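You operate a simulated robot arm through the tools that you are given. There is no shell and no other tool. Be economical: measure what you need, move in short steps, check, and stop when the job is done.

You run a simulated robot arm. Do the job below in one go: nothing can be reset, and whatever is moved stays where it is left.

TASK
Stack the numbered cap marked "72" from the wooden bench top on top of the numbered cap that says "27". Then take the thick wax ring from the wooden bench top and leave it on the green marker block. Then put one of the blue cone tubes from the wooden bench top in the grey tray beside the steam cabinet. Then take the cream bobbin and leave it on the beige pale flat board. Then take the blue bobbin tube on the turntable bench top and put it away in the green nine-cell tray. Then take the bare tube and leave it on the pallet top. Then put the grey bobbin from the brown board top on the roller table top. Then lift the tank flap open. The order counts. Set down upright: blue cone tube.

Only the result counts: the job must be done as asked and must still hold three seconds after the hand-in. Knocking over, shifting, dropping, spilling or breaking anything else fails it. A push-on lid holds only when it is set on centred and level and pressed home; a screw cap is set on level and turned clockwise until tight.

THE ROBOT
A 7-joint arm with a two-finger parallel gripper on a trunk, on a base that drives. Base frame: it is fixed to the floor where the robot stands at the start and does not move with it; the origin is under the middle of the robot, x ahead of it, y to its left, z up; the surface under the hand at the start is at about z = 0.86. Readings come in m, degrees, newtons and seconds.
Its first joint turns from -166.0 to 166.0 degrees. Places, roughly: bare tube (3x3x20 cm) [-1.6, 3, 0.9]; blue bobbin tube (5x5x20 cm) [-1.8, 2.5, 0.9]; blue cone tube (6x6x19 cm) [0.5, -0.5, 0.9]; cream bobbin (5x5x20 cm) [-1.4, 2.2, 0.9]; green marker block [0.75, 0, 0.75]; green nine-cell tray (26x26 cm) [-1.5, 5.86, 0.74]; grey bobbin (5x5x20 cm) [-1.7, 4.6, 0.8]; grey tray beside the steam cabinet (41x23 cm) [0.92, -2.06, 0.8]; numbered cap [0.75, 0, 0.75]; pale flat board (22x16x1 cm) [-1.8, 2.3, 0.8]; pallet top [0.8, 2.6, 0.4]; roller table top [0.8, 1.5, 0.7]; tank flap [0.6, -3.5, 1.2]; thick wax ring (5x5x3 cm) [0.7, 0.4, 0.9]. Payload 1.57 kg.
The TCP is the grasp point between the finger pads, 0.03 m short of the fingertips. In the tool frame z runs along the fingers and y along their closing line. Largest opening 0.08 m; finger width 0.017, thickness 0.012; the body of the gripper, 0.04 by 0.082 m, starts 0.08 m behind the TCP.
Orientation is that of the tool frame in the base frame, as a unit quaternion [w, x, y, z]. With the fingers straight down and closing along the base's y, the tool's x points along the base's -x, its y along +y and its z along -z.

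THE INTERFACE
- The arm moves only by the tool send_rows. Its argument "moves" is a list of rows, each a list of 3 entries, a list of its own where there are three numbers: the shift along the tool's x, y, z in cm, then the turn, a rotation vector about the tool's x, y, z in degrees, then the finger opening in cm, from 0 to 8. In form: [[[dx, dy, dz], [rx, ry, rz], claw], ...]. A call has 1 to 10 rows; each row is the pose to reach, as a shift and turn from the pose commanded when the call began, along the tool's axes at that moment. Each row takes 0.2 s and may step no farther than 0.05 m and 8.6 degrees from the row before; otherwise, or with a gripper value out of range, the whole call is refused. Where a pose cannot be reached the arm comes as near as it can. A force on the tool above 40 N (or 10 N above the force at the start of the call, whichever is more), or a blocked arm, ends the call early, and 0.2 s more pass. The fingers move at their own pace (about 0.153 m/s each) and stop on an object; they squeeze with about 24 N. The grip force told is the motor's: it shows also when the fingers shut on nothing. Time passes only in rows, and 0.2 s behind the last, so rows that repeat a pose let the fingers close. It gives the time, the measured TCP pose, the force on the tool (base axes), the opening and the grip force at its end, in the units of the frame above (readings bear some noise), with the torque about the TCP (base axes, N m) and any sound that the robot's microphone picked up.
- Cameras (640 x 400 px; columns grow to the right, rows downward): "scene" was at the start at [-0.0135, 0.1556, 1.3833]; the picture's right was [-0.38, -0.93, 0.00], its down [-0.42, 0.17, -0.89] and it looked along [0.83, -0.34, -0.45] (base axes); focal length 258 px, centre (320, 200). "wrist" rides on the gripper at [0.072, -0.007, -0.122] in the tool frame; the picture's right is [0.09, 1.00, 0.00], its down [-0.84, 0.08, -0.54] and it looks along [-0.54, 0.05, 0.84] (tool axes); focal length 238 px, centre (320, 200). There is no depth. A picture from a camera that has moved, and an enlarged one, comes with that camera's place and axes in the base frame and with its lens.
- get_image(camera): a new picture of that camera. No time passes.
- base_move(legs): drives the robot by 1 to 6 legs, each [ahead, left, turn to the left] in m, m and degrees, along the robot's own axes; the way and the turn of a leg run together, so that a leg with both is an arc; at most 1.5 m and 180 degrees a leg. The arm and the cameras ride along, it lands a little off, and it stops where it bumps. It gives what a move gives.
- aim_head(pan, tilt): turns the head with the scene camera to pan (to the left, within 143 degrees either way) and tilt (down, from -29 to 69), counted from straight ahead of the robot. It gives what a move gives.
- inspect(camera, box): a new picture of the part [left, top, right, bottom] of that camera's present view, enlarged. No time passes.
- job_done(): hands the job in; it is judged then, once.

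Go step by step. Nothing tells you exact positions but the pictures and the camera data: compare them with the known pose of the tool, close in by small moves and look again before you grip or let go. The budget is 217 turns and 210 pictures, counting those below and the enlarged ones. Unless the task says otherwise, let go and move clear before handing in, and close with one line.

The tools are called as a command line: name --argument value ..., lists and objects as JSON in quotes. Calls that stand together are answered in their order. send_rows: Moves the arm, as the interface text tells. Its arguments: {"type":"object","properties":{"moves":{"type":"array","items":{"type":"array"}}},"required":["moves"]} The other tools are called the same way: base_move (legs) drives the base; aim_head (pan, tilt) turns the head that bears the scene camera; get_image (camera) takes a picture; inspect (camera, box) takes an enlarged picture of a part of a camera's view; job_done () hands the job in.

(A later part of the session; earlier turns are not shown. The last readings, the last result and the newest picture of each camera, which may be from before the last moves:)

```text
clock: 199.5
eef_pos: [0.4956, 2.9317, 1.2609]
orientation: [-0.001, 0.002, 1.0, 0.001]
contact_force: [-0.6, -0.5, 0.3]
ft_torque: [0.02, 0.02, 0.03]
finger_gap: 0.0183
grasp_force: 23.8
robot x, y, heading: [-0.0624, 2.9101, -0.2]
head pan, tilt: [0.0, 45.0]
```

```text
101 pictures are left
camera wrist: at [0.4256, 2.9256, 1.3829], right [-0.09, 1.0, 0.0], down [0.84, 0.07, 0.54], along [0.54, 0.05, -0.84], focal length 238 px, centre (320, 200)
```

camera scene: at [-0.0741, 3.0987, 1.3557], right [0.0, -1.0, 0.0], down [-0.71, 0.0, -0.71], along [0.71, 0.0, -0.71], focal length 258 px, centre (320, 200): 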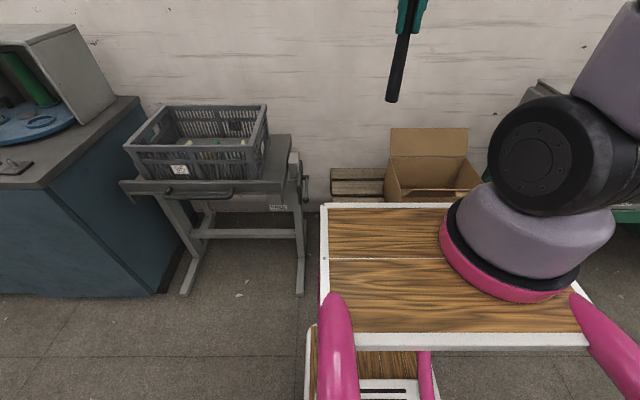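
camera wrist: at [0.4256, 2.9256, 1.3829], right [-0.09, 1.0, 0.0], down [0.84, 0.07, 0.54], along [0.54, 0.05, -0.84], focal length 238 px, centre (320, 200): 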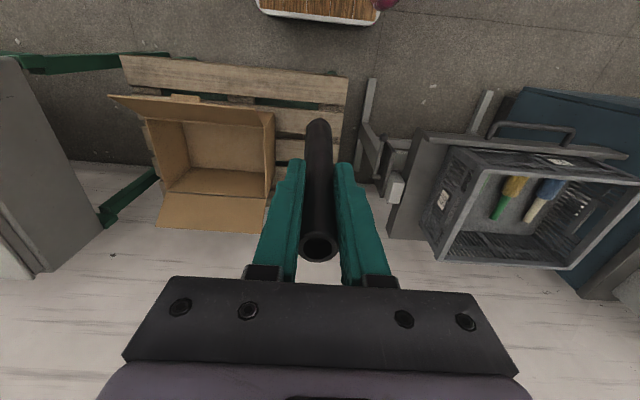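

inspect --camera "wrist" --box '[240, 50, 400, 190]'

```text
2.86 times, centred on (320, 120) of wrist
camera zoom: at [0.4256, 2.9256, 1.3829], right [-0.09, 1.0, 0.0], down [0.84, 0.07, 0.54], along [0.54, 0.05, -0.84], focal length 681 px, centre (320, 429)
```

zoom: 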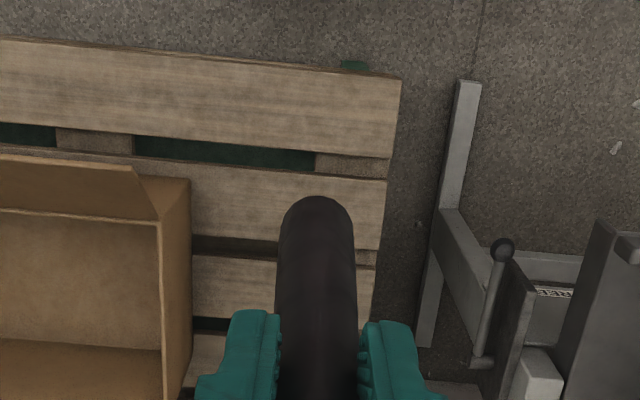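

Slat 2 of the pallet spans x≈0.64–0.74 at z≈0.39. I'll put the tube at (0.69,2.93); moving out and lowering stepwise.

send_rows --moves '[[[-4, 0, 2], [0, 0, 0], 1], [[-8, 0, 4], [0, 0, 0], 1], [[-12, 0, 6], [0, 0, 0], 1], [[-16, 0, 8], [0, 0, 0], 1], [[-19.5, 0, 11], [0, 0, 0], 1], [[-19.5, 0, 15], [0, 0, 0], 1], [[-19.5, 0, 19], [0, 0, 0], 1], [[-19.5, 0, 23], [0, 0, 0], 1], [[-19.5, 0, 27], [0, 0, 0], 1], [[-19.5, 0, 31], [0, 0, 0], 1]]'

get_image --camera "wrist"

get_image --camera "scene"

```text
clock: 201.7
eef_pos: [0.6906, 2.929, 0.9507]
orientation: [0.0, 0.002, 1.0, 0.0]
contact_force: [-0.7, 0.0, 0.1]
ft_torque: [-0.02, 0.0, -0.03]
finger_gap: 0.0181
grasp_force: 23.4
robot x, y, heading: [-0.0574, 2.9096, -0.3]
head pan, tilt: [0.0, 45.0]
```

```text
99 pictures are left
camera wrist: at [0.6211, 2.9239, 1.0724], right [-0.09, 1.0, 0.0], down [0.84, 0.07, 0.54], along [0.54, 0.05, -0.84], focal length 238 px, centre (320, 200)
```

wrist: 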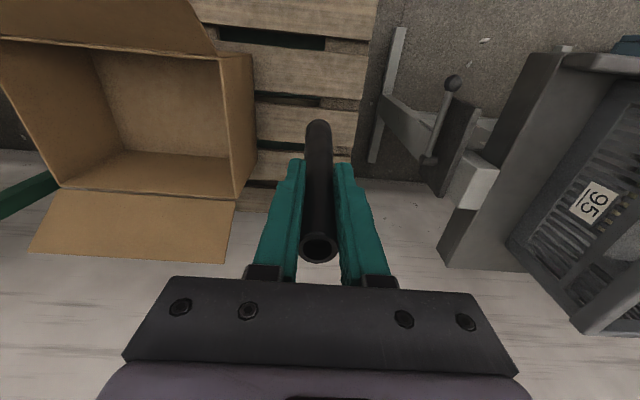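

```text
98 pictures are left
camera scene: at [-0.0745, 3.0986, 1.3557], right [0.0, -1.0, 0.0], down [-0.71, 0.0, -0.71], along [0.71, 0.0, -0.71], focal length 258 px, centre (320, 200)
```

scene: 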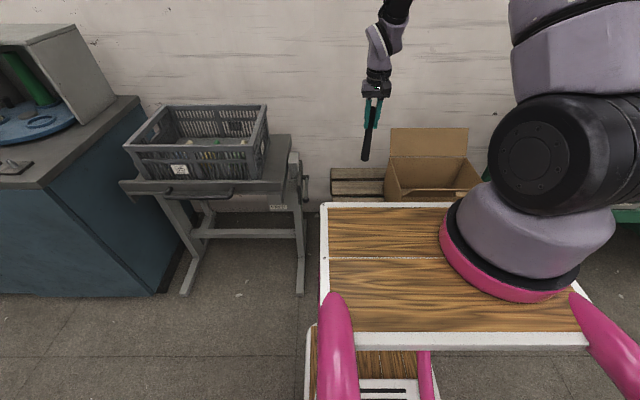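

send_rows --moves '[[[0.5, 1.0, 4], [0, 0, 0], 1], [[1, 1.5, 8], [0, 0, 0], 1], [[1, 1.5, 12], [0, 0, 0], 1], [[1, 1.5, 16], [0, 0, 0], 1], [[1, 1.5, 20], [0, 0, 0], 1], [[1, 1.5, 24], [0, 0, 0], 1], [[1, 1.5, 28], [0, 0, 0], 1], [[1, 1.5, 32], [0, 0, 0], 1], [[1, 1.5, 32], [0, 0, 0], 1]]'

get_image --camera "wrist"

get_image --camera "scene"

```text
clock: 203.7
eef_pos: [0.6808, 2.9442, 0.63]
orientation: [0.0, 0.003, 1.0, 0.0]
contact_force: [-0.3, 0.1, -0.4]
ft_torque: [0.03, 0.01, -0.02]
finger_gap: 0.0178
grasp_force: 24.0
robot x, y, heading: [-0.0583, 2.908, -0.5]
head pan, tilt: [0.0, 45.0]
```

```text
97 pictures are left
camera wrist: at [0.6099, 2.9394, 0.7521], right [-0.09, 1.0, 0.0], down [0.84, 0.07, 0.54], along [0.54, 0.05, -0.84], focal length 238 px, centre (320, 200)
```

wrist: 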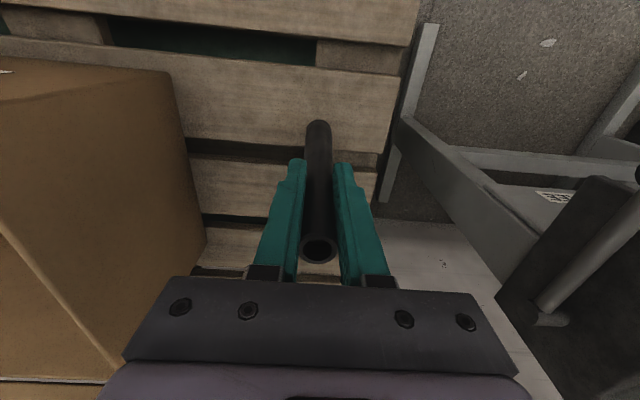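

```text
96 pictures are left
camera scene: at [-0.0741, 3.0987, 1.3557], right [0.0, -1.0, 0.0], down [-0.71, 0.0, -0.71], along [0.71, 0.0, -0.71], focal length 258 px, centre (320, 200)
```

scene: 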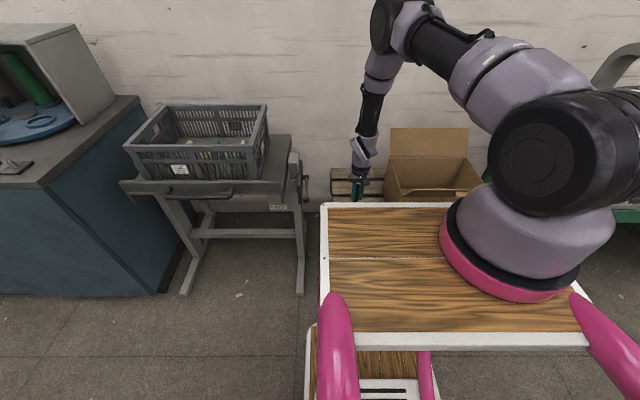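

Right over slat 2. Lowering.

send_rows --moves '[[[-0.3, 0, 3], [0, 0, 0], 1], [[-0.3, 0, 6], [0, 0, 0], 1], [[-0.3, 0, 7], [0, 0, 0], 1], [[-0.3, 0, 7], [0, 0, 0], 1]]'

get_image --camera "wrist"

```text
clock: 204.7
eef_pos: [0.6851, 2.9444, 0.5592]
orientation: [0.0, 0.003, 1.0, 0.0]
contact_force: [-0.5, -0.6, 0.1]
ft_torque: [0.0, -0.01, 0.02]
finger_gap: 0.0103
grasp_force: 0.0
robot x, y, heading: [-0.0598, 2.9077, -0.2]
head pan, tilt: [0.0, 45.0]
```

```text
95 pictures are left
camera wrist: at [0.6139, 2.9397, 0.6825], right [-0.09, 1.0, 0.0], down [0.84, 0.07, 0.54], along [0.54, 0.05, -0.84], focal length 238 px, centre (320, 200)
```

wrist: 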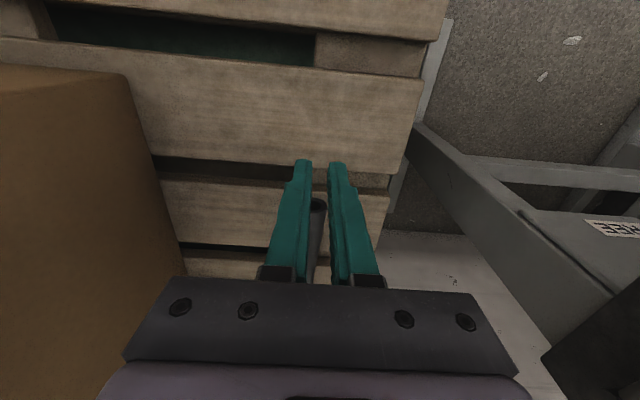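

The tube slipped from the grip on the way down. Looking closely before moving.

inspect --camera "wrist" --box '[250, 130, 400, 290]'

inspect --camera "scene" --box '[310, 110, 430, 220]'

```text
2.50 times, centred on (325, 210) of wrist
camera zoom: at [0.6139, 2.9397, 0.6825], right [-0.09, 1.0, 0.0], down [0.84, 0.07, 0.54], along [0.54, 0.05, -0.84], focal length 596 px, centre (308, 175)
```

zoom: 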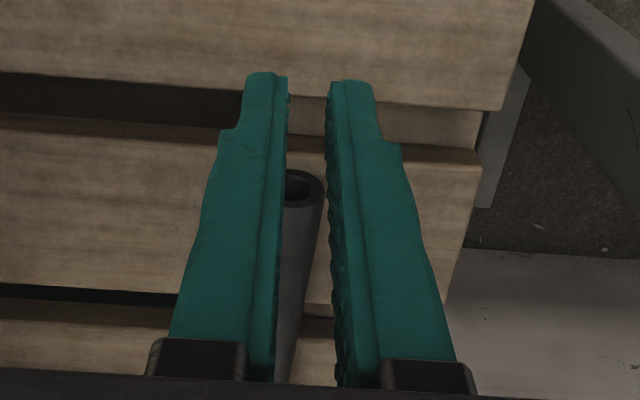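

```text
3.64 times, centred on (370, 165) of scene
camera zoom: at [-0.0741, 3.0987, 1.3557], right [0.0, -1.0, 0.0], down [-0.71, 0.0, -0.71], along [0.71, 0.0, -0.71], focal length 937 px, centre (138, 327)
```

zoom: 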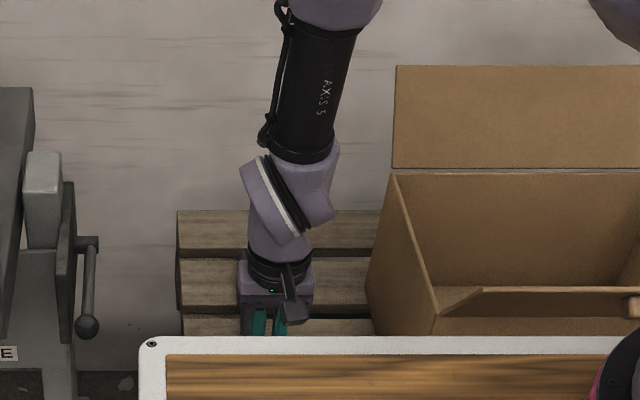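

The tube has tipped over and appears to lie on the pallet slats. Raising the hand straight up to inspect.

send_rows --moves '[[[0, 0, -4], [0, 0, 0], 1], [[0, 0, -9], [0, 0, 0], 1], [[0, 0, -14], [0, 0, 0], 1], [[0, 0, -19], [0, 0, 0], 1], [[0, 0, -24], [0, 0, 0], 1], [[0, 0, -29], [0, 0, 0], 1], [[2, 0, -34], [0, 0, 0], 1], [[5, 0, -37], [0, 0, 0], 1]]'

get_image --camera "wrist"

inspect --camera "scene" --box '[310, 130, 430, 220]'

```text
refused: row 7 steps farther than a row can; nothing moved
```

```text
92 pictures are left
camera wrist: at [0.6139, 2.9397, 0.6825], right [-0.09, 1.0, 0.0], down [0.84, 0.07, 0.54], along [0.54, 0.05, -0.84], focal length 238 px, centre (320, 200)
```

wrist: 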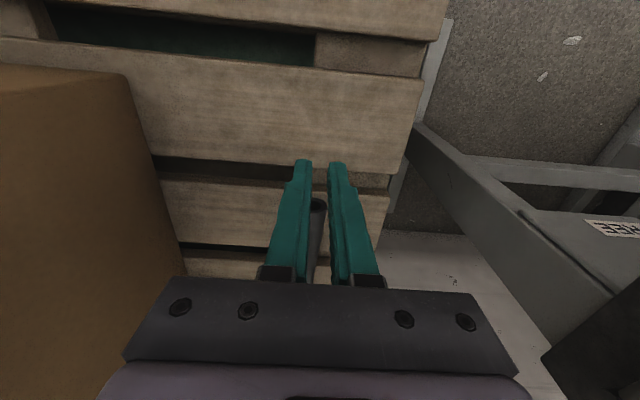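

```text
4.44 times, centred on (370, 175) of scene
camera zoom: at [-0.0741, 3.0987, 1.3557], right [0.0, -1.0, 0.0], down [-0.71, 0.0, -0.71], along [0.71, 0.0, -0.71], focal length 1145 px, centre (98, 311)
```

zoom: 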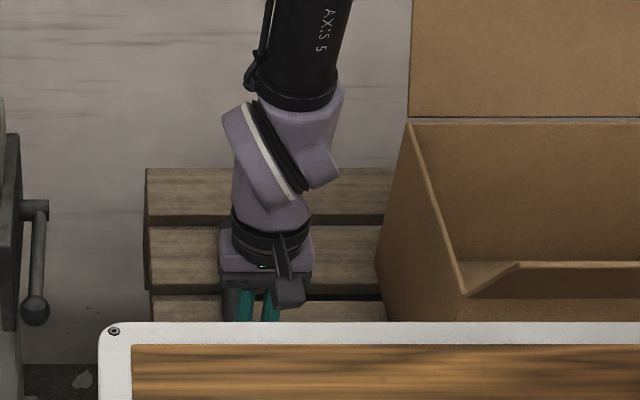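

send_rows --moves '[[[0, 0, -4], [0, 0, 0], 1], [[0, 0, -9], [0, 0, 0], 1], [[0, 0, -14], [0, 0, 0], 1], [[0, 0, -19], [0, 0, 0], 1], [[0, 0, -24], [0, 0, 0], 1], [[0, 0, -29], [0, 0, 0], 1], [[2, 0, -33], [0, 0, 0], 1], [[5, 0, -36], [0, 0, 0], 1]]'

get_image --camera "wrist"

inspect --camera "scene" --box '[310, 130, 430, 220]'

```text
clock: 206.5
eef_pos: [0.6353, 2.9458, 0.9192]
orientation: [0.0, 0.002, 1.0, 0.0]
contact_force: [0.3, 0.4, -0.6]
ft_torque: [0.0, 0.02, -0.01]
finger_gap: 0.01
grasp_force: 0.0
robot x, y, heading: [-0.0582, 2.9096, -0.6]
head pan, tilt: [0.0, 45.0]
```

```text
90 pictures are left
camera wrist: at [0.5636, 2.9413, 1.0429], right [-0.09, 1.0, 0.0], down [0.84, 0.07, 0.54], along [0.54, 0.05, -0.84], focal length 238 px, centre (320, 200)
```

wrist: 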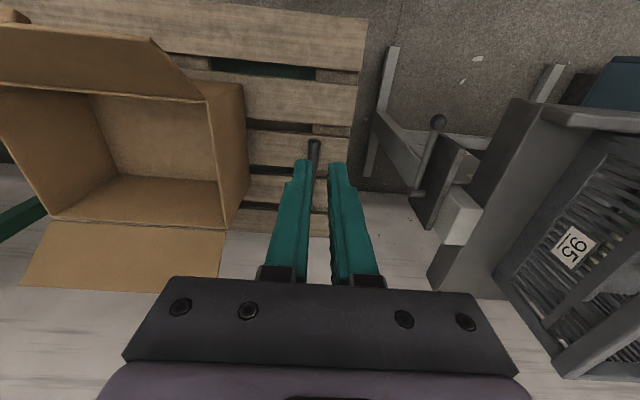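

```text
4.44 times, centred on (370, 175) of scene
camera zoom: at [-0.0735, 3.0987, 1.3557], right [0.0, -1.0, 0.0], down [-0.71, 0.0, -0.71], along [0.71, 0.0, -0.71], focal length 1145 px, centre (98, 311)
```

zoom: 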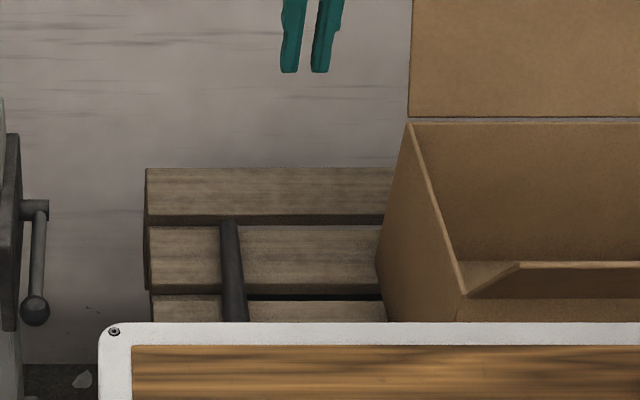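

The bare tube lies at rest flat on the pallet slats, well within it. Now retract and go for the grey bobbin near (-1.7,4.6).

send_rows --moves '[[[2, 0, -4], [0, 0, 0], 4], [[4, 0, -8], [0, 0, 0], 6], [[6, 0, -12], [0, 0, 0], 8], [[8, 0, -16], [0, 0, 0], 8], [[10, 0, -20], [0, 0, 0], 8], [[12, 0, -24], [0, 0, 0], 8], [[13.5, 0, -28], [0, 0, 0], 8], [[13.5, 0, -32], [0, 0, 0], 8], [[13.5, 0, -35], [0, 0, 0], 8]]'

inspect --camera "scene" --box '[310, 130, 430, 220]'

base_move --legs '[[-0.36, 0, 0], [0, 1.3, 0], [0, 0.35, 0], [0, 0, 90], [0, 0, 90]]'

aim_head --pan 0 --tilt 35

get_image --camera "scene"

```text
clock: 208.5
eef_pos: [0.499, 2.947, 1.2714]
orientation: [0.0, 0.002, 1.0, 0.001]
contact_force: [-0.2, -0.5, -0.3]
ft_torque: [0.02, 0.04, 0.02]
finger_gap: 0.08
grasp_force: 0.0
robot x, y, heading: [-0.0588, 2.9079, -0.2]
head pan, tilt: [0.0, 45.0]
```

```text
4.44 times, centred on (370, 175) of scene
camera zoom: at [-0.0739, 3.0987, 1.3557], right [0.0, -1.0, 0.0], down [-0.71, 0.0, -0.71], along [0.71, 0.0, -0.71], focal length 1145 px, centre (98, 311)
```

zoom: 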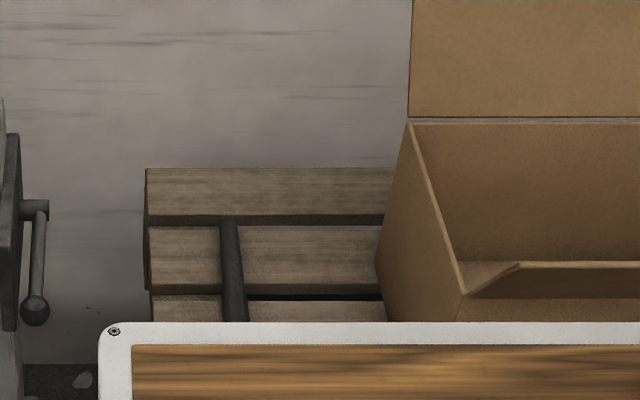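

```text
clock: 226.5
eef_pos: [-0.9557, 4.5331, 1.2702]
orientation: [0.0, 1.0, -0.012, 0.0]
contact_force: [-0.4, -0.8, 0.6]
ft_torque: [0.01, 0.0, -0.01]
finger_gap: 0.08
grasp_force: 0.1
robot x, y, heading: [-0.3975, 4.5599, 178.6]
head pan, tilt: [0.0, 45.0]
```

```text
clock: 227.2
eef_pos: [-0.9558, 4.5328, 1.2718]
orientation: [0.0, 1.0, -0.012, 0.0]
contact_force: [-0.7, -0.5, -0.6]
ft_torque: [-0.02, 0.04, 0.02]
finger_gap: 0.0802
grasp_force: 0.0
robot x, y, heading: [-0.3993, 4.5625, 178.6]
head pan, tilt: [0.0, 35.0]
```

```text
87 pictures are left
camera scene: at [-0.3887, 4.371, 1.3704], right [0.02, 1.0, 0.0], down [0.57, -0.01, -0.82], along [-0.82, 0.02, -0.57], focal length 258 px, centre (320, 200)
```

scene: 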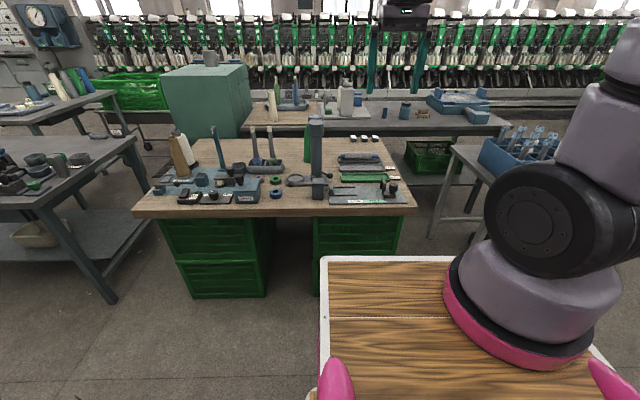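

inspect --camera "scene" --box '[130, 85, 420, 225]'

get_image --camera "wrist"

```text
2.21 times, centred on (275, 155) of scene
camera zoom: at [-0.3887, 4.371, 1.3704], right [0.02, 1.0, 0.0], down [0.57, -0.01, -0.82], along [-0.82, 0.02, -0.57], focal length 569 px, centre (419, 299)
```

zoom: 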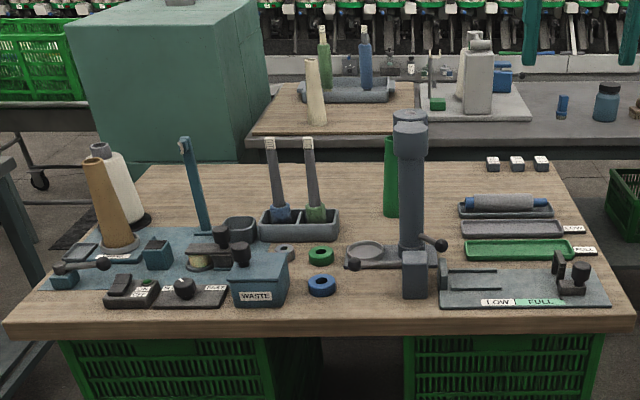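

```text
85 pictures are left
camera wrist: at [-0.8829, 4.5398, 1.3933], right [0.07, -1.0, 0.0], down [-0.84, -0.06, 0.54], along [-0.54, -0.04, -0.84], focal length 238 px, centre (320, 200)
```

wrist: 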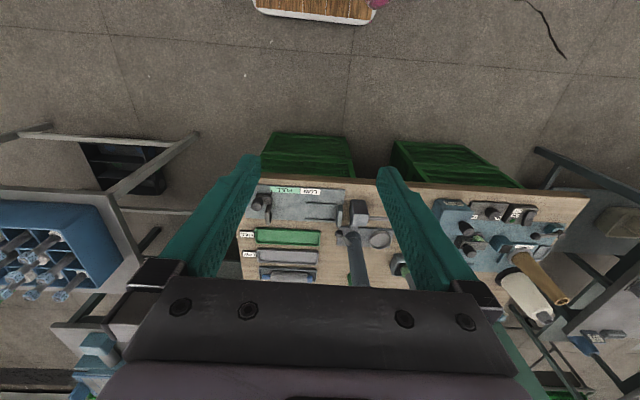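

The grey bobbin lies in the far grey lane trough around (-1.63,4.6), lying along y. I'll drive up to the bench and look with the wrist camera.

base_move --legs '[[0.26, -0.05, 1.2]]'

send_rows --moves '[[[-4, 0, 0], [0, 0, 8], 8], [[-8, 0, 0], [0, 0, 16], 8], [[-12, 0, 0], [0, 0, 24], 8], [[-15, 0, 0], [0, 0, 32], 8], [[-18, 0, 0], [0, 0, 40], 8], [[-20, 0, 0], [0, 0, 48], 8], [[-20, 0, 0], [0, 0, 56], 8], [[-20, 0, 0], [0, 0, 64], 8], [[-20, 0, 0], [0, 0, 72], 8], [[-20, 0, 0], [0, 0, 80], 8]]'

get_image --camera "wrist"

inspect --camera "scene" --box '[300, 70, 460, 240]'

```text
clock: 229.1
eef_pos: [-1.2127, 4.5753, 1.2708]
orientation: [0.0, 1.0, -0.002, -0.001]
contact_force: [0.6, 0.7, -0.2]
ft_torque: [-0.02, 0.0, 0.02]
finger_gap: 0.08
grasp_force: 0.1
robot x, y, heading: [-0.6546, 4.6149, 179.5]
head pan, tilt: [0.0, 35.0]
```

```text
clock: 231.3
eef_pos: [-1.4124, 4.5752, 1.2702]
orientation: [0.0, 0.764, -0.645, 0.0]
contact_force: [-0.3, -0.7, -0.9]
ft_torque: [-0.05, -0.03, -0.02]
finger_gap: 0.0798
grasp_force: 0.0
robot x, y, heading: [-0.6538, 4.6142, 179.7]
head pan, tilt: [0.0, 35.0]
```

```text
84 pictures are left
camera wrist: at [-1.393, 4.508, 1.3934], right [-0.97, -0.26, 0.0], down [-0.22, 0.81, 0.54], along [-0.14, 0.52, -0.84], focal length 238 px, centre (320, 200)
```

wrist: 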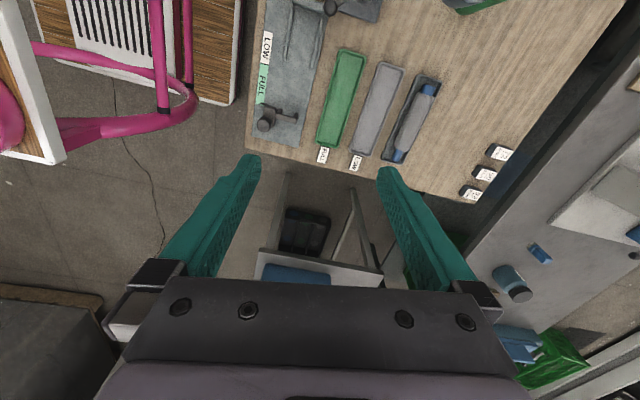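

```text
2.35 times, centred on (380, 155) of scene
camera zoom: at [-0.6419, 4.4245, 1.3705], right [0.0, 1.0, 0.0], down [0.57, 0.0, -0.82], along [-0.82, 0.0, -0.57], focal length 606 px, centre (179, 306)
```

zoom: 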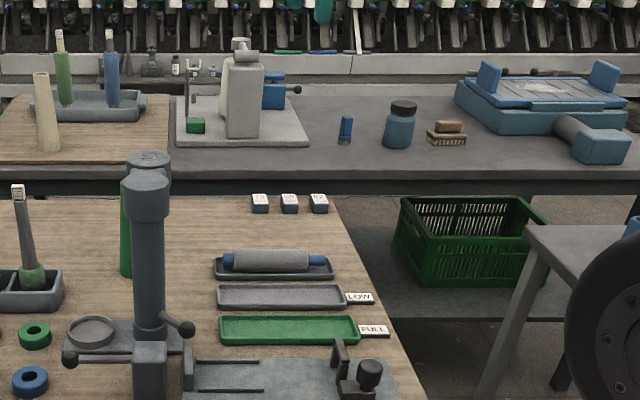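

The bobbin centre is about (-1.66,4.60,0.78), ~1.0 m from the axis – at the reach limit. Testing how far the arm gets while finishing the 90° wrist turn.

send_rows --moves '[[[-0.9, 3.4, 3], [0, 0, 5], 8], [[-1.8, 6.8, 6], [0, 0, 9.6], 8], [[-2.8, 10.2, 9], [0, 0, 9.6], 8], [[-3.7, 13.6, 12], [0, 0, 9.6], 8], [[-4.7, 17, 15], [0, 0, 9.6], 8], [[-5.6, 20.4, 18], [0, 0, 9.6], 8], [[-6.5, 23.5, 21], [0, 0, 9.6], 8], [[-6.5, 23.5, 21], [0, 0, 9.6], 8]]'

get_image --camera "wrist"

get_image --camera "scene"

```text
clock: 233.1
eef_pos: [-1.6555, 4.6004, 1.059]
orientation: [-0.001, 0.709, -0.706, 0.0]
contact_force: [0.7, -0.3, 0.8]
ft_torque: [0.01, 0.0, 0.0]
finger_gap: 0.0802
grasp_force: 0.0
robot x, y, heading: [-0.6567, 4.6104, 179.9]
head pan, tilt: [0.0, 35.0]
```

```text
82 pictures are left
camera wrist: at [-1.6468, 4.5302, 1.1825], right [-1.0, -0.1, 0.0], down [-0.08, 0.84, 0.54], along [-0.05, 0.54, -0.84], focal length 238 px, centre (320, 200)
```

wrist: 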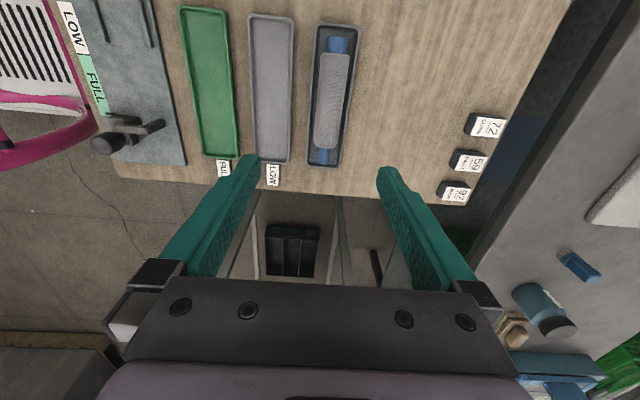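

```text
81 pictures are left
camera scene: at [-0.6417, 4.4245, 1.3705], right [0.0, 1.0, 0.0], down [0.57, 0.0, -0.82], along [-0.82, 0.0, -0.57], focal length 258 px, centre (320, 200)
```

scene: 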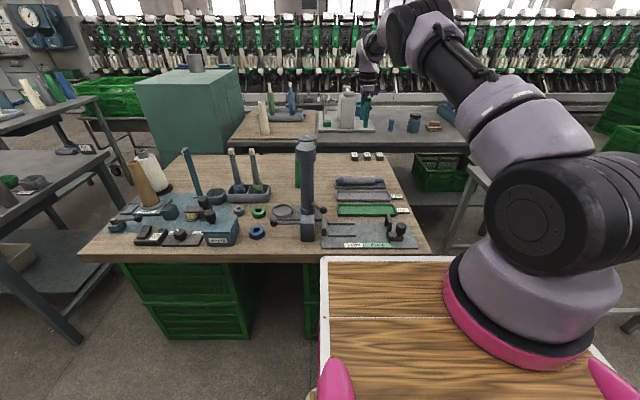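

The arm reaches here. Zooming on the trough to judge the wall height relative to the bobbin.

inspect --camera "wrist" --box '[270, 10, 400, 180]'

inspect --camera "scene" --box '[325, 165, 415, 220]'

```text
2.35 times, centred on (335, 95) of wrist
camera zoom: at [-1.6468, 4.5302, 1.1825], right [-1.0, -0.1, 0.0], down [-0.08, 0.84, 0.54], along [-0.05, 0.54, -0.84], focal length 561 px, centre (285, 447)
```

zoom: 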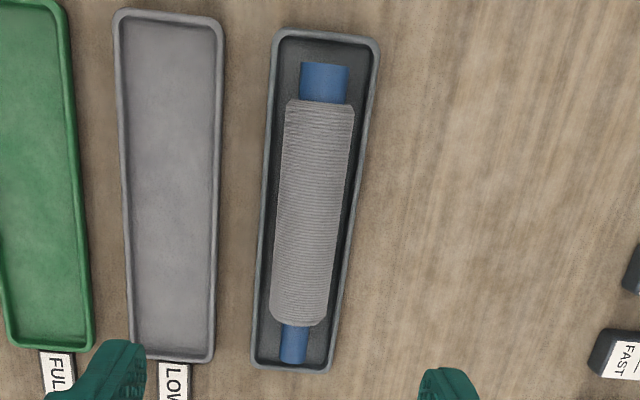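

```text
7.11 times, centred on (370, 192) of scene
camera zoom: at [-0.6417, 4.4245, 1.3705], right [0.0, 1.0, 0.0], down [0.57, 0.0, -0.82], along [-0.82, 0.0, -0.57], focal length 1832 px, centre (-36, 253)
```

zoom: 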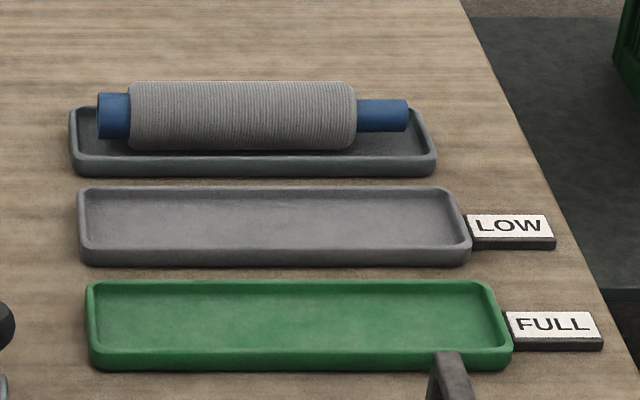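

The trough rim is low, so the fingers can grip just above it. Shifting 1.75 cm outward and descending partway to test reach.

send_rows --moves '[[[-0.4, 1.7, 4], [0, 0, 0], 8], [[-0.4, 1.7, 8], [0, 0, 0], 8], [[-0.4, 1.7, 12], [0, 0, 0], 8], [[-0.4, 1.7, 16], [0, 0, 0], 8], [[-0.4, 1.7, 19], [0, 0, 0], 8], [[-0.4, 1.7, 19], [0, 0, 0], 8]]'

get_image --camera "wrist"

```text
clock: 234.5
eef_pos: [-1.6717, 4.6032, 0.8701]
orientation: [0.0, 0.709, -0.705, 0.0]
contact_force: [0.6, -0.4, 1.2]
ft_torque: [-0.02, 0.0, 0.02]
finger_gap: 0.08
grasp_force: 0.0
robot x, y, heading: [-0.6551, 4.6149, 179.7]
head pan, tilt: [0.0, 35.0]
```

```text
78 pictures are left
camera wrist: at [-1.6643, 4.5335, 0.9934], right [-1.0, -0.1, 0.0], down [-0.08, 0.84, 0.54], along [-0.05, 0.54, -0.84], focal length 238 px, centre (320, 200)
```

wrist: 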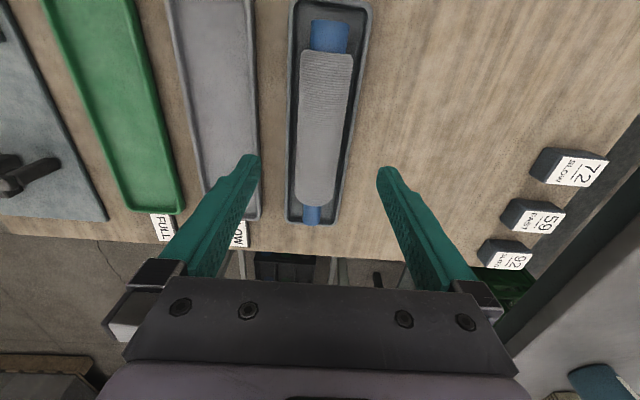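

Reach is fine and the bobbin is centred. Descending to grip height just above the rim and closing.

send_rows --moves '[[[-0.3, 0, 3.5], [0, 0, 0], 7], [[-0.3, 0, 6.5], [0, 0, 0], 7], [[-0.3, 0, 7.3], [0, 0, 0], 7], [[-0.3, 0, 7.3], [0, 0, 0], 7]]'

get_image --camera "wrist"

inspect --camera "scene" --box '[325, 145, 425, 220]'

```text
clock: 235.5
eef_pos: [-1.673, 4.6071, 0.797]
orientation: [0.0, 0.709, -0.705, 0.0]
contact_force: [1.9, 0.0, 0.3]
ft_torque: [-0.01, 0.02, -0.01]
finger_gap: 0.0699
grasp_force: 0.0
robot x, y, heading: [-0.6542, 4.612, 179.7]
head pan, tilt: [0.0, 35.0]
```

```text
77 pictures are left
camera wrist: at [-1.6647, 4.5367, 0.9207], right [-1.0, -0.09, 0.0], down [-0.08, 0.84, 0.54], along [-0.05, 0.54, -0.84], focal length 238 px, centre (320, 200)
```

wrist: 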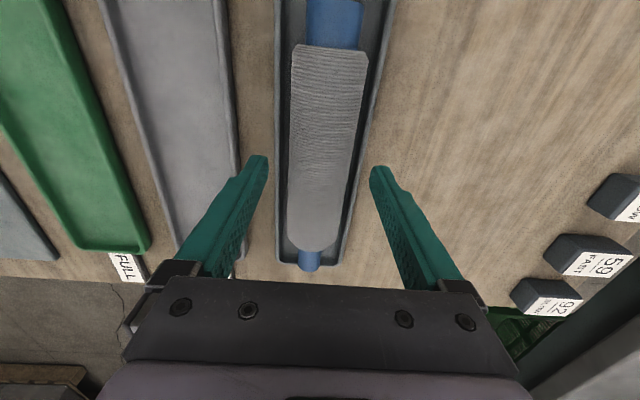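

```text
5.33 times, centred on (375, 182) of scene
camera zoom: at [-0.6419, 4.4245, 1.3705], right [0.0, 1.0, 0.0], down [0.57, 0.0, -0.82], along [-0.82, 0.0, -0.57], focal length 1374 px, centre (27, 293)
```

zoom: 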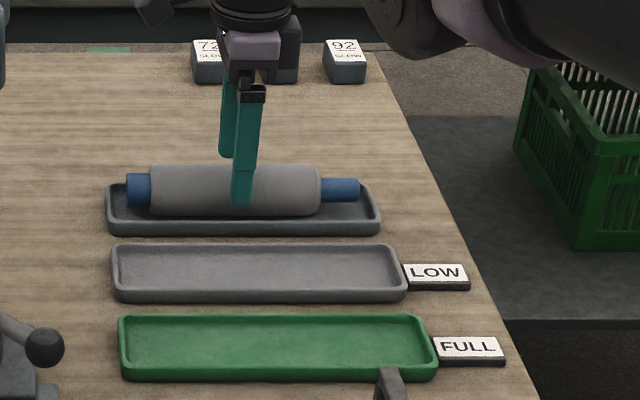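

I estimate the bobbin axis at z≈0.761 and rim at ≈0.756, so a bit lower is better. Narrowing to 6 cm and lowering gently while watching force.

send_rows --moves '[[[0, 0.1, 0.2], [0, 0, 0], 6.0], [[0, 0.1, 0.4], [0, 0, 0], 6.0], [[0, 0.1, 0.6], [0, 0, 0], 6.0], [[0, 0.1, 0.6], [0, 0, 0], 6.0]]'

inspect --camera "scene" --box '[325, 145, 425, 220]'

inspect --camera "wrist" --box '[240, 120, 400, 270]'

```text
clock: 236.5
eef_pos: [-1.6739, 4.6076, 0.7917]
orientation: [0.0, 0.709, -0.706, -0.001]
contact_force: [-0.1, 0.3, -0.1]
ft_torque: [0.03, -0.04, 0.0]
finger_gap: 0.0602
grasp_force: 0.0
robot x, y, heading: [-0.6564, 4.6115, 179.8]
head pan, tilt: [0.0, 35.0]
```

```text
5.33 times, centred on (375, 182) of scene
camera zoom: at [-0.6419, 4.4245, 1.3705], right [0.0, 1.0, 0.0], down [0.57, 0.0, -0.82], along [-0.82, 0.0, -0.57], focal length 1374 px, centre (27, 293)
```

zoom: 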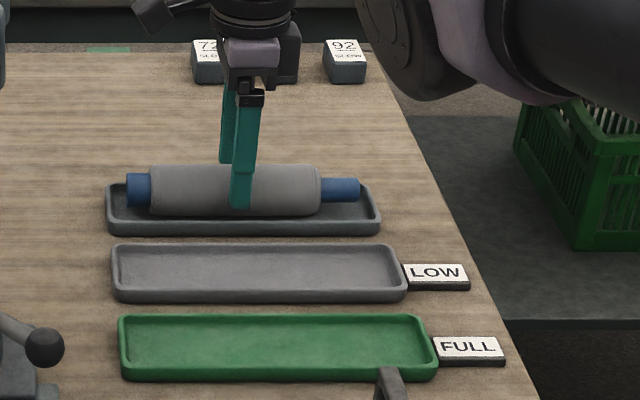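

```text
2.67 times, centred on (320, 195) of wrist
camera zoom: at [-1.6653, 4.5371, 0.9146], right [-1.0, -0.1, 0.0], down [-0.08, 0.84, 0.54], along [-0.05, 0.54, -0.84], focal length 636 px, centre (320, 213)
```

zoom: 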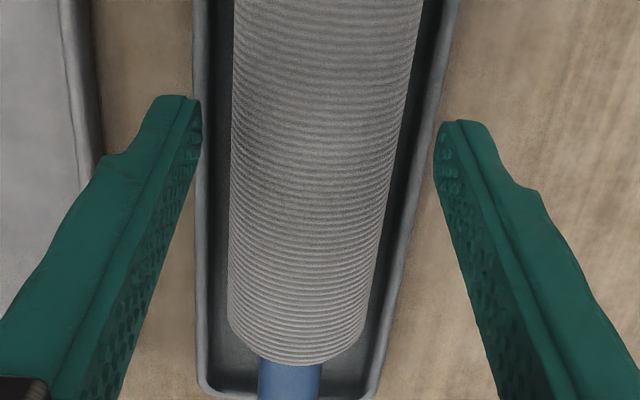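

send_rows --moves '[[[0, 0, 0.2], [0, 0, 0], 5.6], [[0, 0, 0.4], [0, 0, 0], 5.6], [[0, 0, 0.5], [0, 0, 0], 5.6], [[0, 0, 0.5], [0, 0, 0], 5.6]]'

inspect --camera "scene" --box '[345, 165, 405, 210]'

```text
clock: 237.5
eef_pos: [-1.6732, 4.6069, 0.7868]
orientation: [0.0, 0.708, -0.706, -0.001]
contact_force: [0.7, 0.2, 0.2]
ft_torque: [0.03, 0.03, 0.04]
finger_gap: 0.0558
grasp_force: 0.1
robot x, y, heading: [-0.6535, 4.6106, 179.8]
head pan, tilt: [0.0, 35.0]
```

```text
8.89 times, centred on (375, 188) of scene
camera zoom: at [-0.6419, 4.4245, 1.3705], right [0.0, 1.0, 0.0], down [0.57, 0.0, -0.82], along [-0.82, 0.0, -0.57], focal length 2290 px, centre (-169, 311)
```

zoom: 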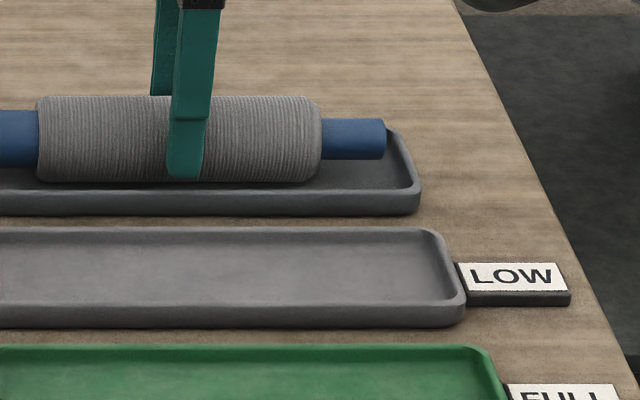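

Good depth now. Closing on the bobbin and lifting a few cm.

send_rows --moves '[[[0, 0, 0], [0, 0, 0], 5], [[0, 0, 0], [0, 0, 0], 4], [[0, 0, 0], [0, 0, 0], 2.5], [[0, 0, 0], [0, 0, 0], 2.5], [[0, 0, 0], [0, 0, 0], 2.5], [[0, 0, -2], [0, 0, 0], 2.5], [[0, 0, -5], [0, 0, 0], 2.5], [[0, 0, -9], [0, 0, 0], 2.5]]'

inspect --camera "scene" --box '[325, 125, 425, 220]'

get_image --camera "wrist"

```text
clock: 239.3
eef_pos: [-1.6734, 4.6077, 0.8757]
orientation: [-0.001, 0.708, -0.706, 0.0]
contact_force: [-0.7, -0.3, -2.2]
ft_torque: [-0.03, 0.03, 0.01]
finger_gap: 0.0439
grasp_force: 23.8
robot x, y, heading: [-0.6564, 4.6161, 179.8]
head pan, tilt: [0.0, 35.0]
```

```text
4.21 times, centred on (375, 172) of scene
camera zoom: at [-0.6424, 4.4245, 1.3705], right [0.0, 1.0, 0.0], down [0.57, 0.0, -0.82], along [-0.82, 0.0, -0.57], focal length 1085 px, centre (88, 316)
```

zoom: 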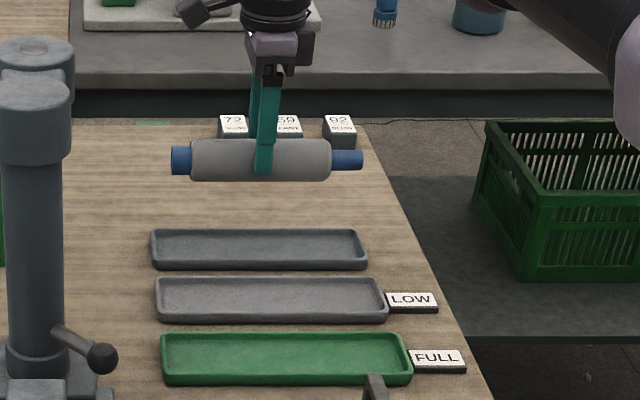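

```text
71 pictures are left
camera wrist: at [-1.665, 4.537, 0.9993], right [-1.0, -0.1, 0.0], down [-0.08, 0.84, 0.54], along [-0.05, 0.54, -0.84], focal length 238 px, centre (320, 200)
```

wrist: 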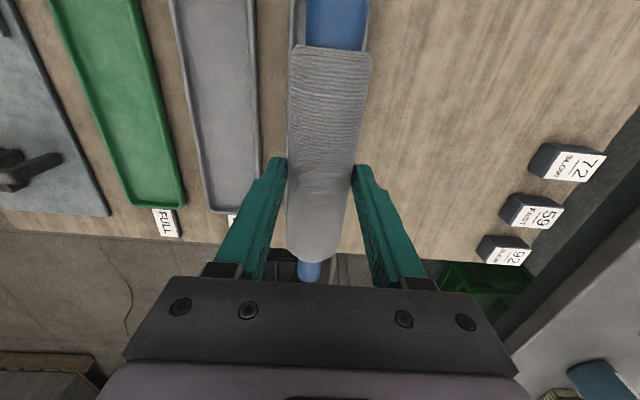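

Held level. Raising and retracting.

send_rows --moves '[[[0, 0, -5], [0, 0, 0], 2.5], [[0, 0, -10], [0, 0, 0], 2.5], [[0, 0, -15], [0, 0, 0], 2.5], [[0, 0, -20], [0, 0, 0], 2.5], [[0, 0, -25], [0, 0, 0], 2.5], [[0, 0, -30], [0, 0, 0], 2.5], [[0, -3, -34], [0, 0, 0], 2.5], [[0, -8, -34], [0, 0, 0], 2.5], [[0, -13, -34], [0, 0, 0], 2.5], [[0, -18, -34], [0, 0, 0], 2.5]]'

send_rows --moves '[[[0, -5, 0], [0, 0, 0], 2.5], [[0, -10, 0], [0, 0, 0], 2.5], [[0, -15, 0], [0, 0, 0], 2.5], [[0, -20, 0], [0, 0, 0], 2.5], [[0, -25, 0], [0, 0, 0], 2.5]]'

base_move --legs '[[-0.27, 0, 0], [0, 0, -90], [0, 0, -90]]'

aim_head --pan -45 --tilt 20

get_image --camera "scene"

```text
clock: 241.5
eef_pos: [-1.4947, 4.6079, 1.2156]
orientation: [0.0, 0.708, -0.706, 0.0]
contact_force: [-0.5, 0.1, -2.4]
ft_torque: [-0.02, 0.0, 0.0]
finger_gap: 0.044
grasp_force: 23.6
out of reach, approached as far as the arm can: row 6
robot x, y, heading: [-0.659, 4.6103, 179.7]
head pan, tilt: [0.0, 35.0]
```

```text
clock: 242.7
eef_pos: [-1.2438, 4.6086, 1.2151]
orientation: [-0.001, 0.708, -0.706, 0.0]
contact_force: [-0.3, -0.5, -1.4]
ft_torque: [0.0, -0.06, -0.01]
finger_gap: 0.044
grasp_force: 23.8
robot x, y, heading: [-0.6582, 4.6138, 179.7]
head pan, tilt: [0.0, 35.0]
```

```text
clock: 252.3
eef_pos: [0.2085, 4.6151, 1.216]
orientation: [0.001, 0.709, 0.706, 0.0]
contact_force: [-0.9, 0.1, -1.1]
ft_torque: [0.05, -0.02, -0.04]
finger_gap: 0.0441
grasp_force: 24.0
robot x, y, heading: [-0.383, 4.6136, -0.5]
head pan, tilt: [0.0, 35.0]
```

```text
clock: 253.4
eef_pos: [0.2077, 4.6149, 1.2169]
orientation: [0.0, 0.709, 0.705, 0.0]
contact_force: [-0.9, -0.3, -2.0]
ft_torque: [-0.01, 0.0, -0.02]
finger_gap: 0.0442
grasp_force: 24.5
robot x, y, heading: [-0.3808, 4.6131, -0.4]
head pan, tilt: [-45.0, 20.0]
```

```text
70 pictures are left
camera scene: at [-0.4124, 4.7381, 1.3943], right [-0.71, -0.7, 0.0], down [-0.24, 0.24, -0.94], along [0.66, -0.67, -0.34], focal length 258 px, centre (320, 200)
```

scene: 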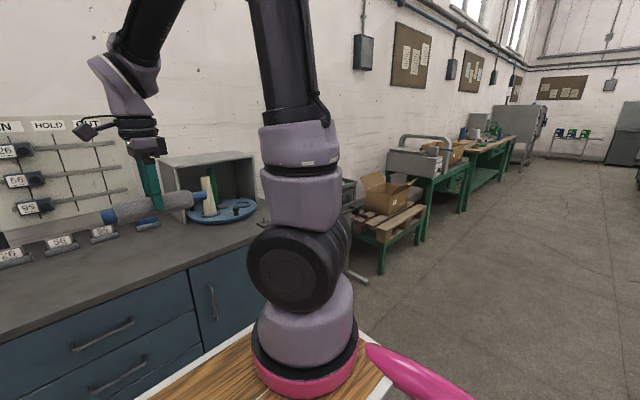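

Driving along the aisle to the roller table at y≈1.5.

base_move --legs '[[0, -1.5, 0.4], [0, -1.5, 0], [0, -0.1, 0]]'

aim_head --pan 0 --tilt 35

get_image --camera "scene"

get_image --camera "wrist"

```text
clock: 268.7
eef_pos: [0.2022, 1.4966, 1.2169]
orientation: [0.0, 0.704, 0.71, 0.0]
contact_force: [0.1, -0.5, -0.9]
ft_torque: [0.0, 0.03, -0.05]
finger_gap: 0.0438
grasp_force: 23.9
robot x, y, heading: [-0.3896, 1.4863, 0.2]
head pan, tilt: [-45.0, 20.0]
```

```text
clock: 269.8
eef_pos: [0.2028, 1.4978, 1.2156]
orientation: [0.0, 0.704, 0.71, -0.001]
contact_force: [-0.3, -0.6, -0.4]
ft_torque: [0.0, 0.0, 0.0]
finger_gap: 0.0439
grasp_force: 23.7
robot x, y, heading: [-0.3897, 1.4865, 0.1]
head pan, tilt: [0.0, 35.0]
```

```text
69 pictures are left
camera scene: at [-0.397, 1.6797, 1.3705], right [0.0, -1.0, 0.0], down [-0.57, 0.0, -0.82], along [0.82, 0.0, -0.57], focal length 258 px, centre (320, 200)
```

scene: 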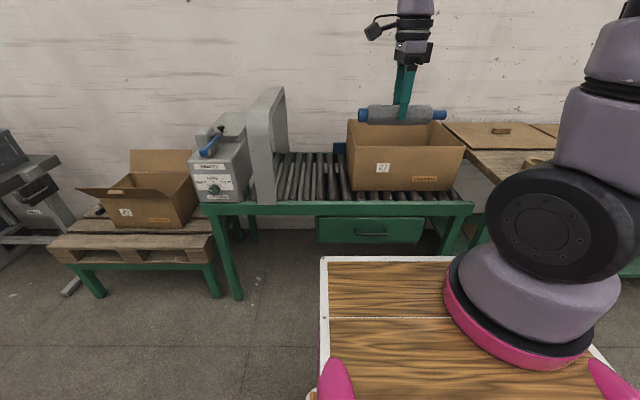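

```text
68 pictures are left
camera wrist: at [0.1964, 1.5711, 1.3392], right [1.0, 0.1, 0.0], down [0.08, -0.84, 0.54], along [0.05, -0.54, -0.84], focal length 238 px, centre (320, 200)
```

wrist: 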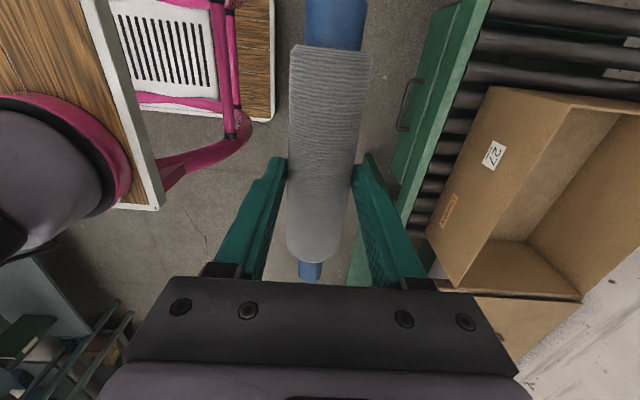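

The roller table has a free stretch (y≈1.55–1.85) between the grey arch and the carton. I'll drive up so it's in front of me.

base_move --legs '[[0.3, 0.2, 0]]'

send_rows --moves '[[[0, 3, 0], [0, 0, -8], 2.5], [[0, 6, 0], [0, 0, -16], 2.5], [[0, 9, 0], [0, 0, -24], 2.5], [[0, 12, 0], [0, 0, -32], 2.5], [[0, 15, 0], [0, 0, -40], 2.5], [[0, 18, 0], [0, 0, -48], 2.5], [[0, 20, 0], [0, 0, -56], 2.5], [[0, 20, 0], [0, 0, -64], 2.5], [[0, 20, 0], [0, 0, -72], 2.5], [[0, 20, 0], [0, 0, -80], 2.5]]'

get_image --camera "wrist"

get_image --camera "scene"

```text
clock: 272.1
eef_pos: [0.502, 1.7023, 1.2162]
orientation: [0.0, 0.703, 0.711, -0.001]
contact_force: [0.1, -0.5, -1.3]
ft_torque: [0.03, 0.0, -0.01]
finger_gap: 0.0439
grasp_force: 23.9
robot x, y, heading: [-0.0864, 1.6915, 0.1]
head pan, tilt: [0.0, 35.0]
```

```text
clock: 274.3
eef_pos: [0.7011, 1.7054, 1.2166]
orientation: [-0.001, 0.082, 0.997, 0.0]
contact_force: [0.2, 0.4, -0.9]
ft_torque: [0.0, -0.01, -0.02]
finger_gap: 0.044
grasp_force: 24.1
robot x, y, heading: [-0.0897, 1.6889, 0.3]
head pan, tilt: [0.0, 35.0]
```

```text
67 pictures are left
camera wrist: at [0.6305, 1.711, 1.339], right [0.07, 1.0, 0.0], down [0.84, -0.06, 0.54], along [0.54, -0.04, -0.84], focal length 238 px, centre (320, 200)
```

wrist: 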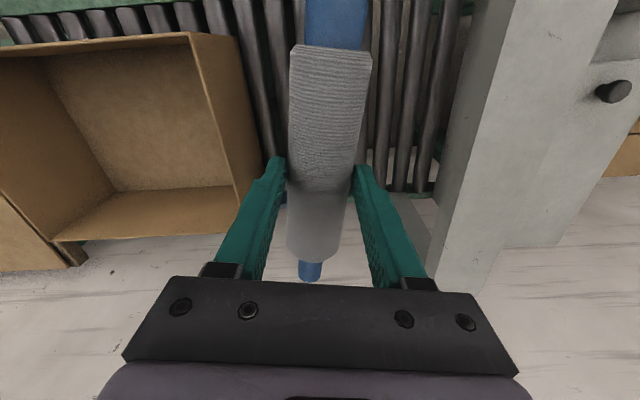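

```text
66 pictures are left
camera scene: at [-0.0984, 1.8823, 1.3705], right [0.0, -1.0, 0.0], down [-0.57, 0.0, -0.82], along [0.82, 0.0, -0.57], focal length 258 px, centre (320, 200)
```

scene: 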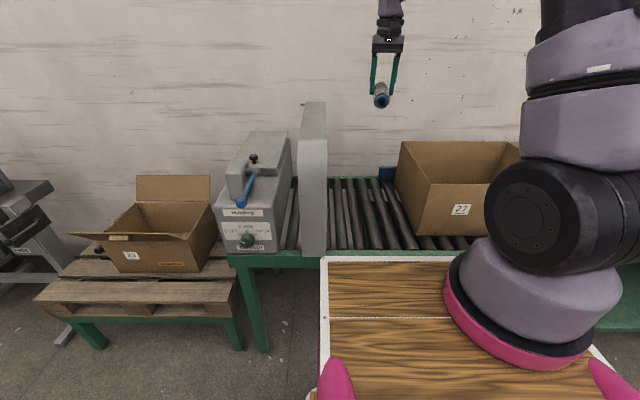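

Good clearance. Finishing the rotation and lowering to about z=0.9.

send_rows --moves '[[[-1, 1, 4], [0, 0, -5], 2.5], [[-2, 1.5, 8], [0, 0, -9.4], 2.5], [[-2, 1.5, 12], [0, 0, -9.4], 2.5], [[-2, 1.5, 16], [0, 0, -9.4], 2.5], [[-2, 1.5, 20], [0, 0, -9.4], 2.5], [[-2, 1.5, 24], [0, 0, -9.4], 2.5], [[-2, 1.5, 28], [0, 0, -9.4], 2.5], [[-2, 1.5, 32], [0, 0, -9.4], 2.5], [[-2, 1.5, 32], [0, 0, -9.4], 2.5]]'

get_image --camera "wrist"

inspect --camera "scene" --box '[290, 120, 430, 270]'

```text
clock: 276.3
eef_pos: [0.7238, 1.7154, 0.8963]
orientation: [0.0, 0.0, 1.0, 0.0]
contact_force: [-0.1, -0.8, -1.8]
ft_torque: [0.0, -0.01, -0.05]
finger_gap: 0.0441
grasp_force: 23.9
robot x, y, heading: [-0.0896, 1.6917, 0.1]
head pan, tilt: [0.0, 35.0]
```

```text
65 pictures are left
camera wrist: at [0.652, 1.7109, 1.0193], right [-0.09, 1.0, 0.0], down [0.84, 0.08, 0.54], along [0.54, 0.05, -0.84], focal length 238 px, centre (320, 200)
```

wrist: 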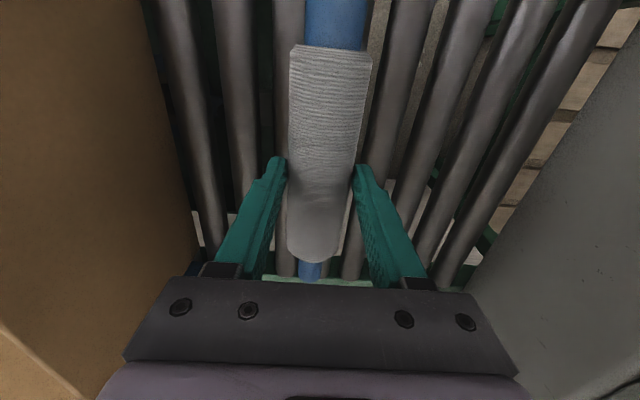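

```text
2.67 times, centred on (360, 195) of scene
camera zoom: at [-0.0985, 1.8823, 1.3705], right [0.0, -1.0, 0.0], down [-0.57, 0.0, -0.82], along [0.82, 0.0, -0.57], focal length 687 px, centre (213, 213)
```

zoom: 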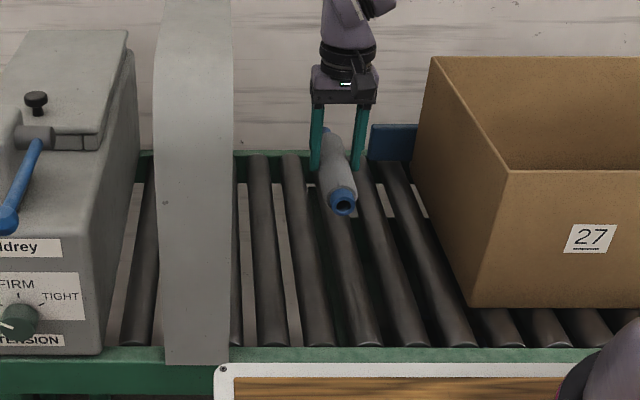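

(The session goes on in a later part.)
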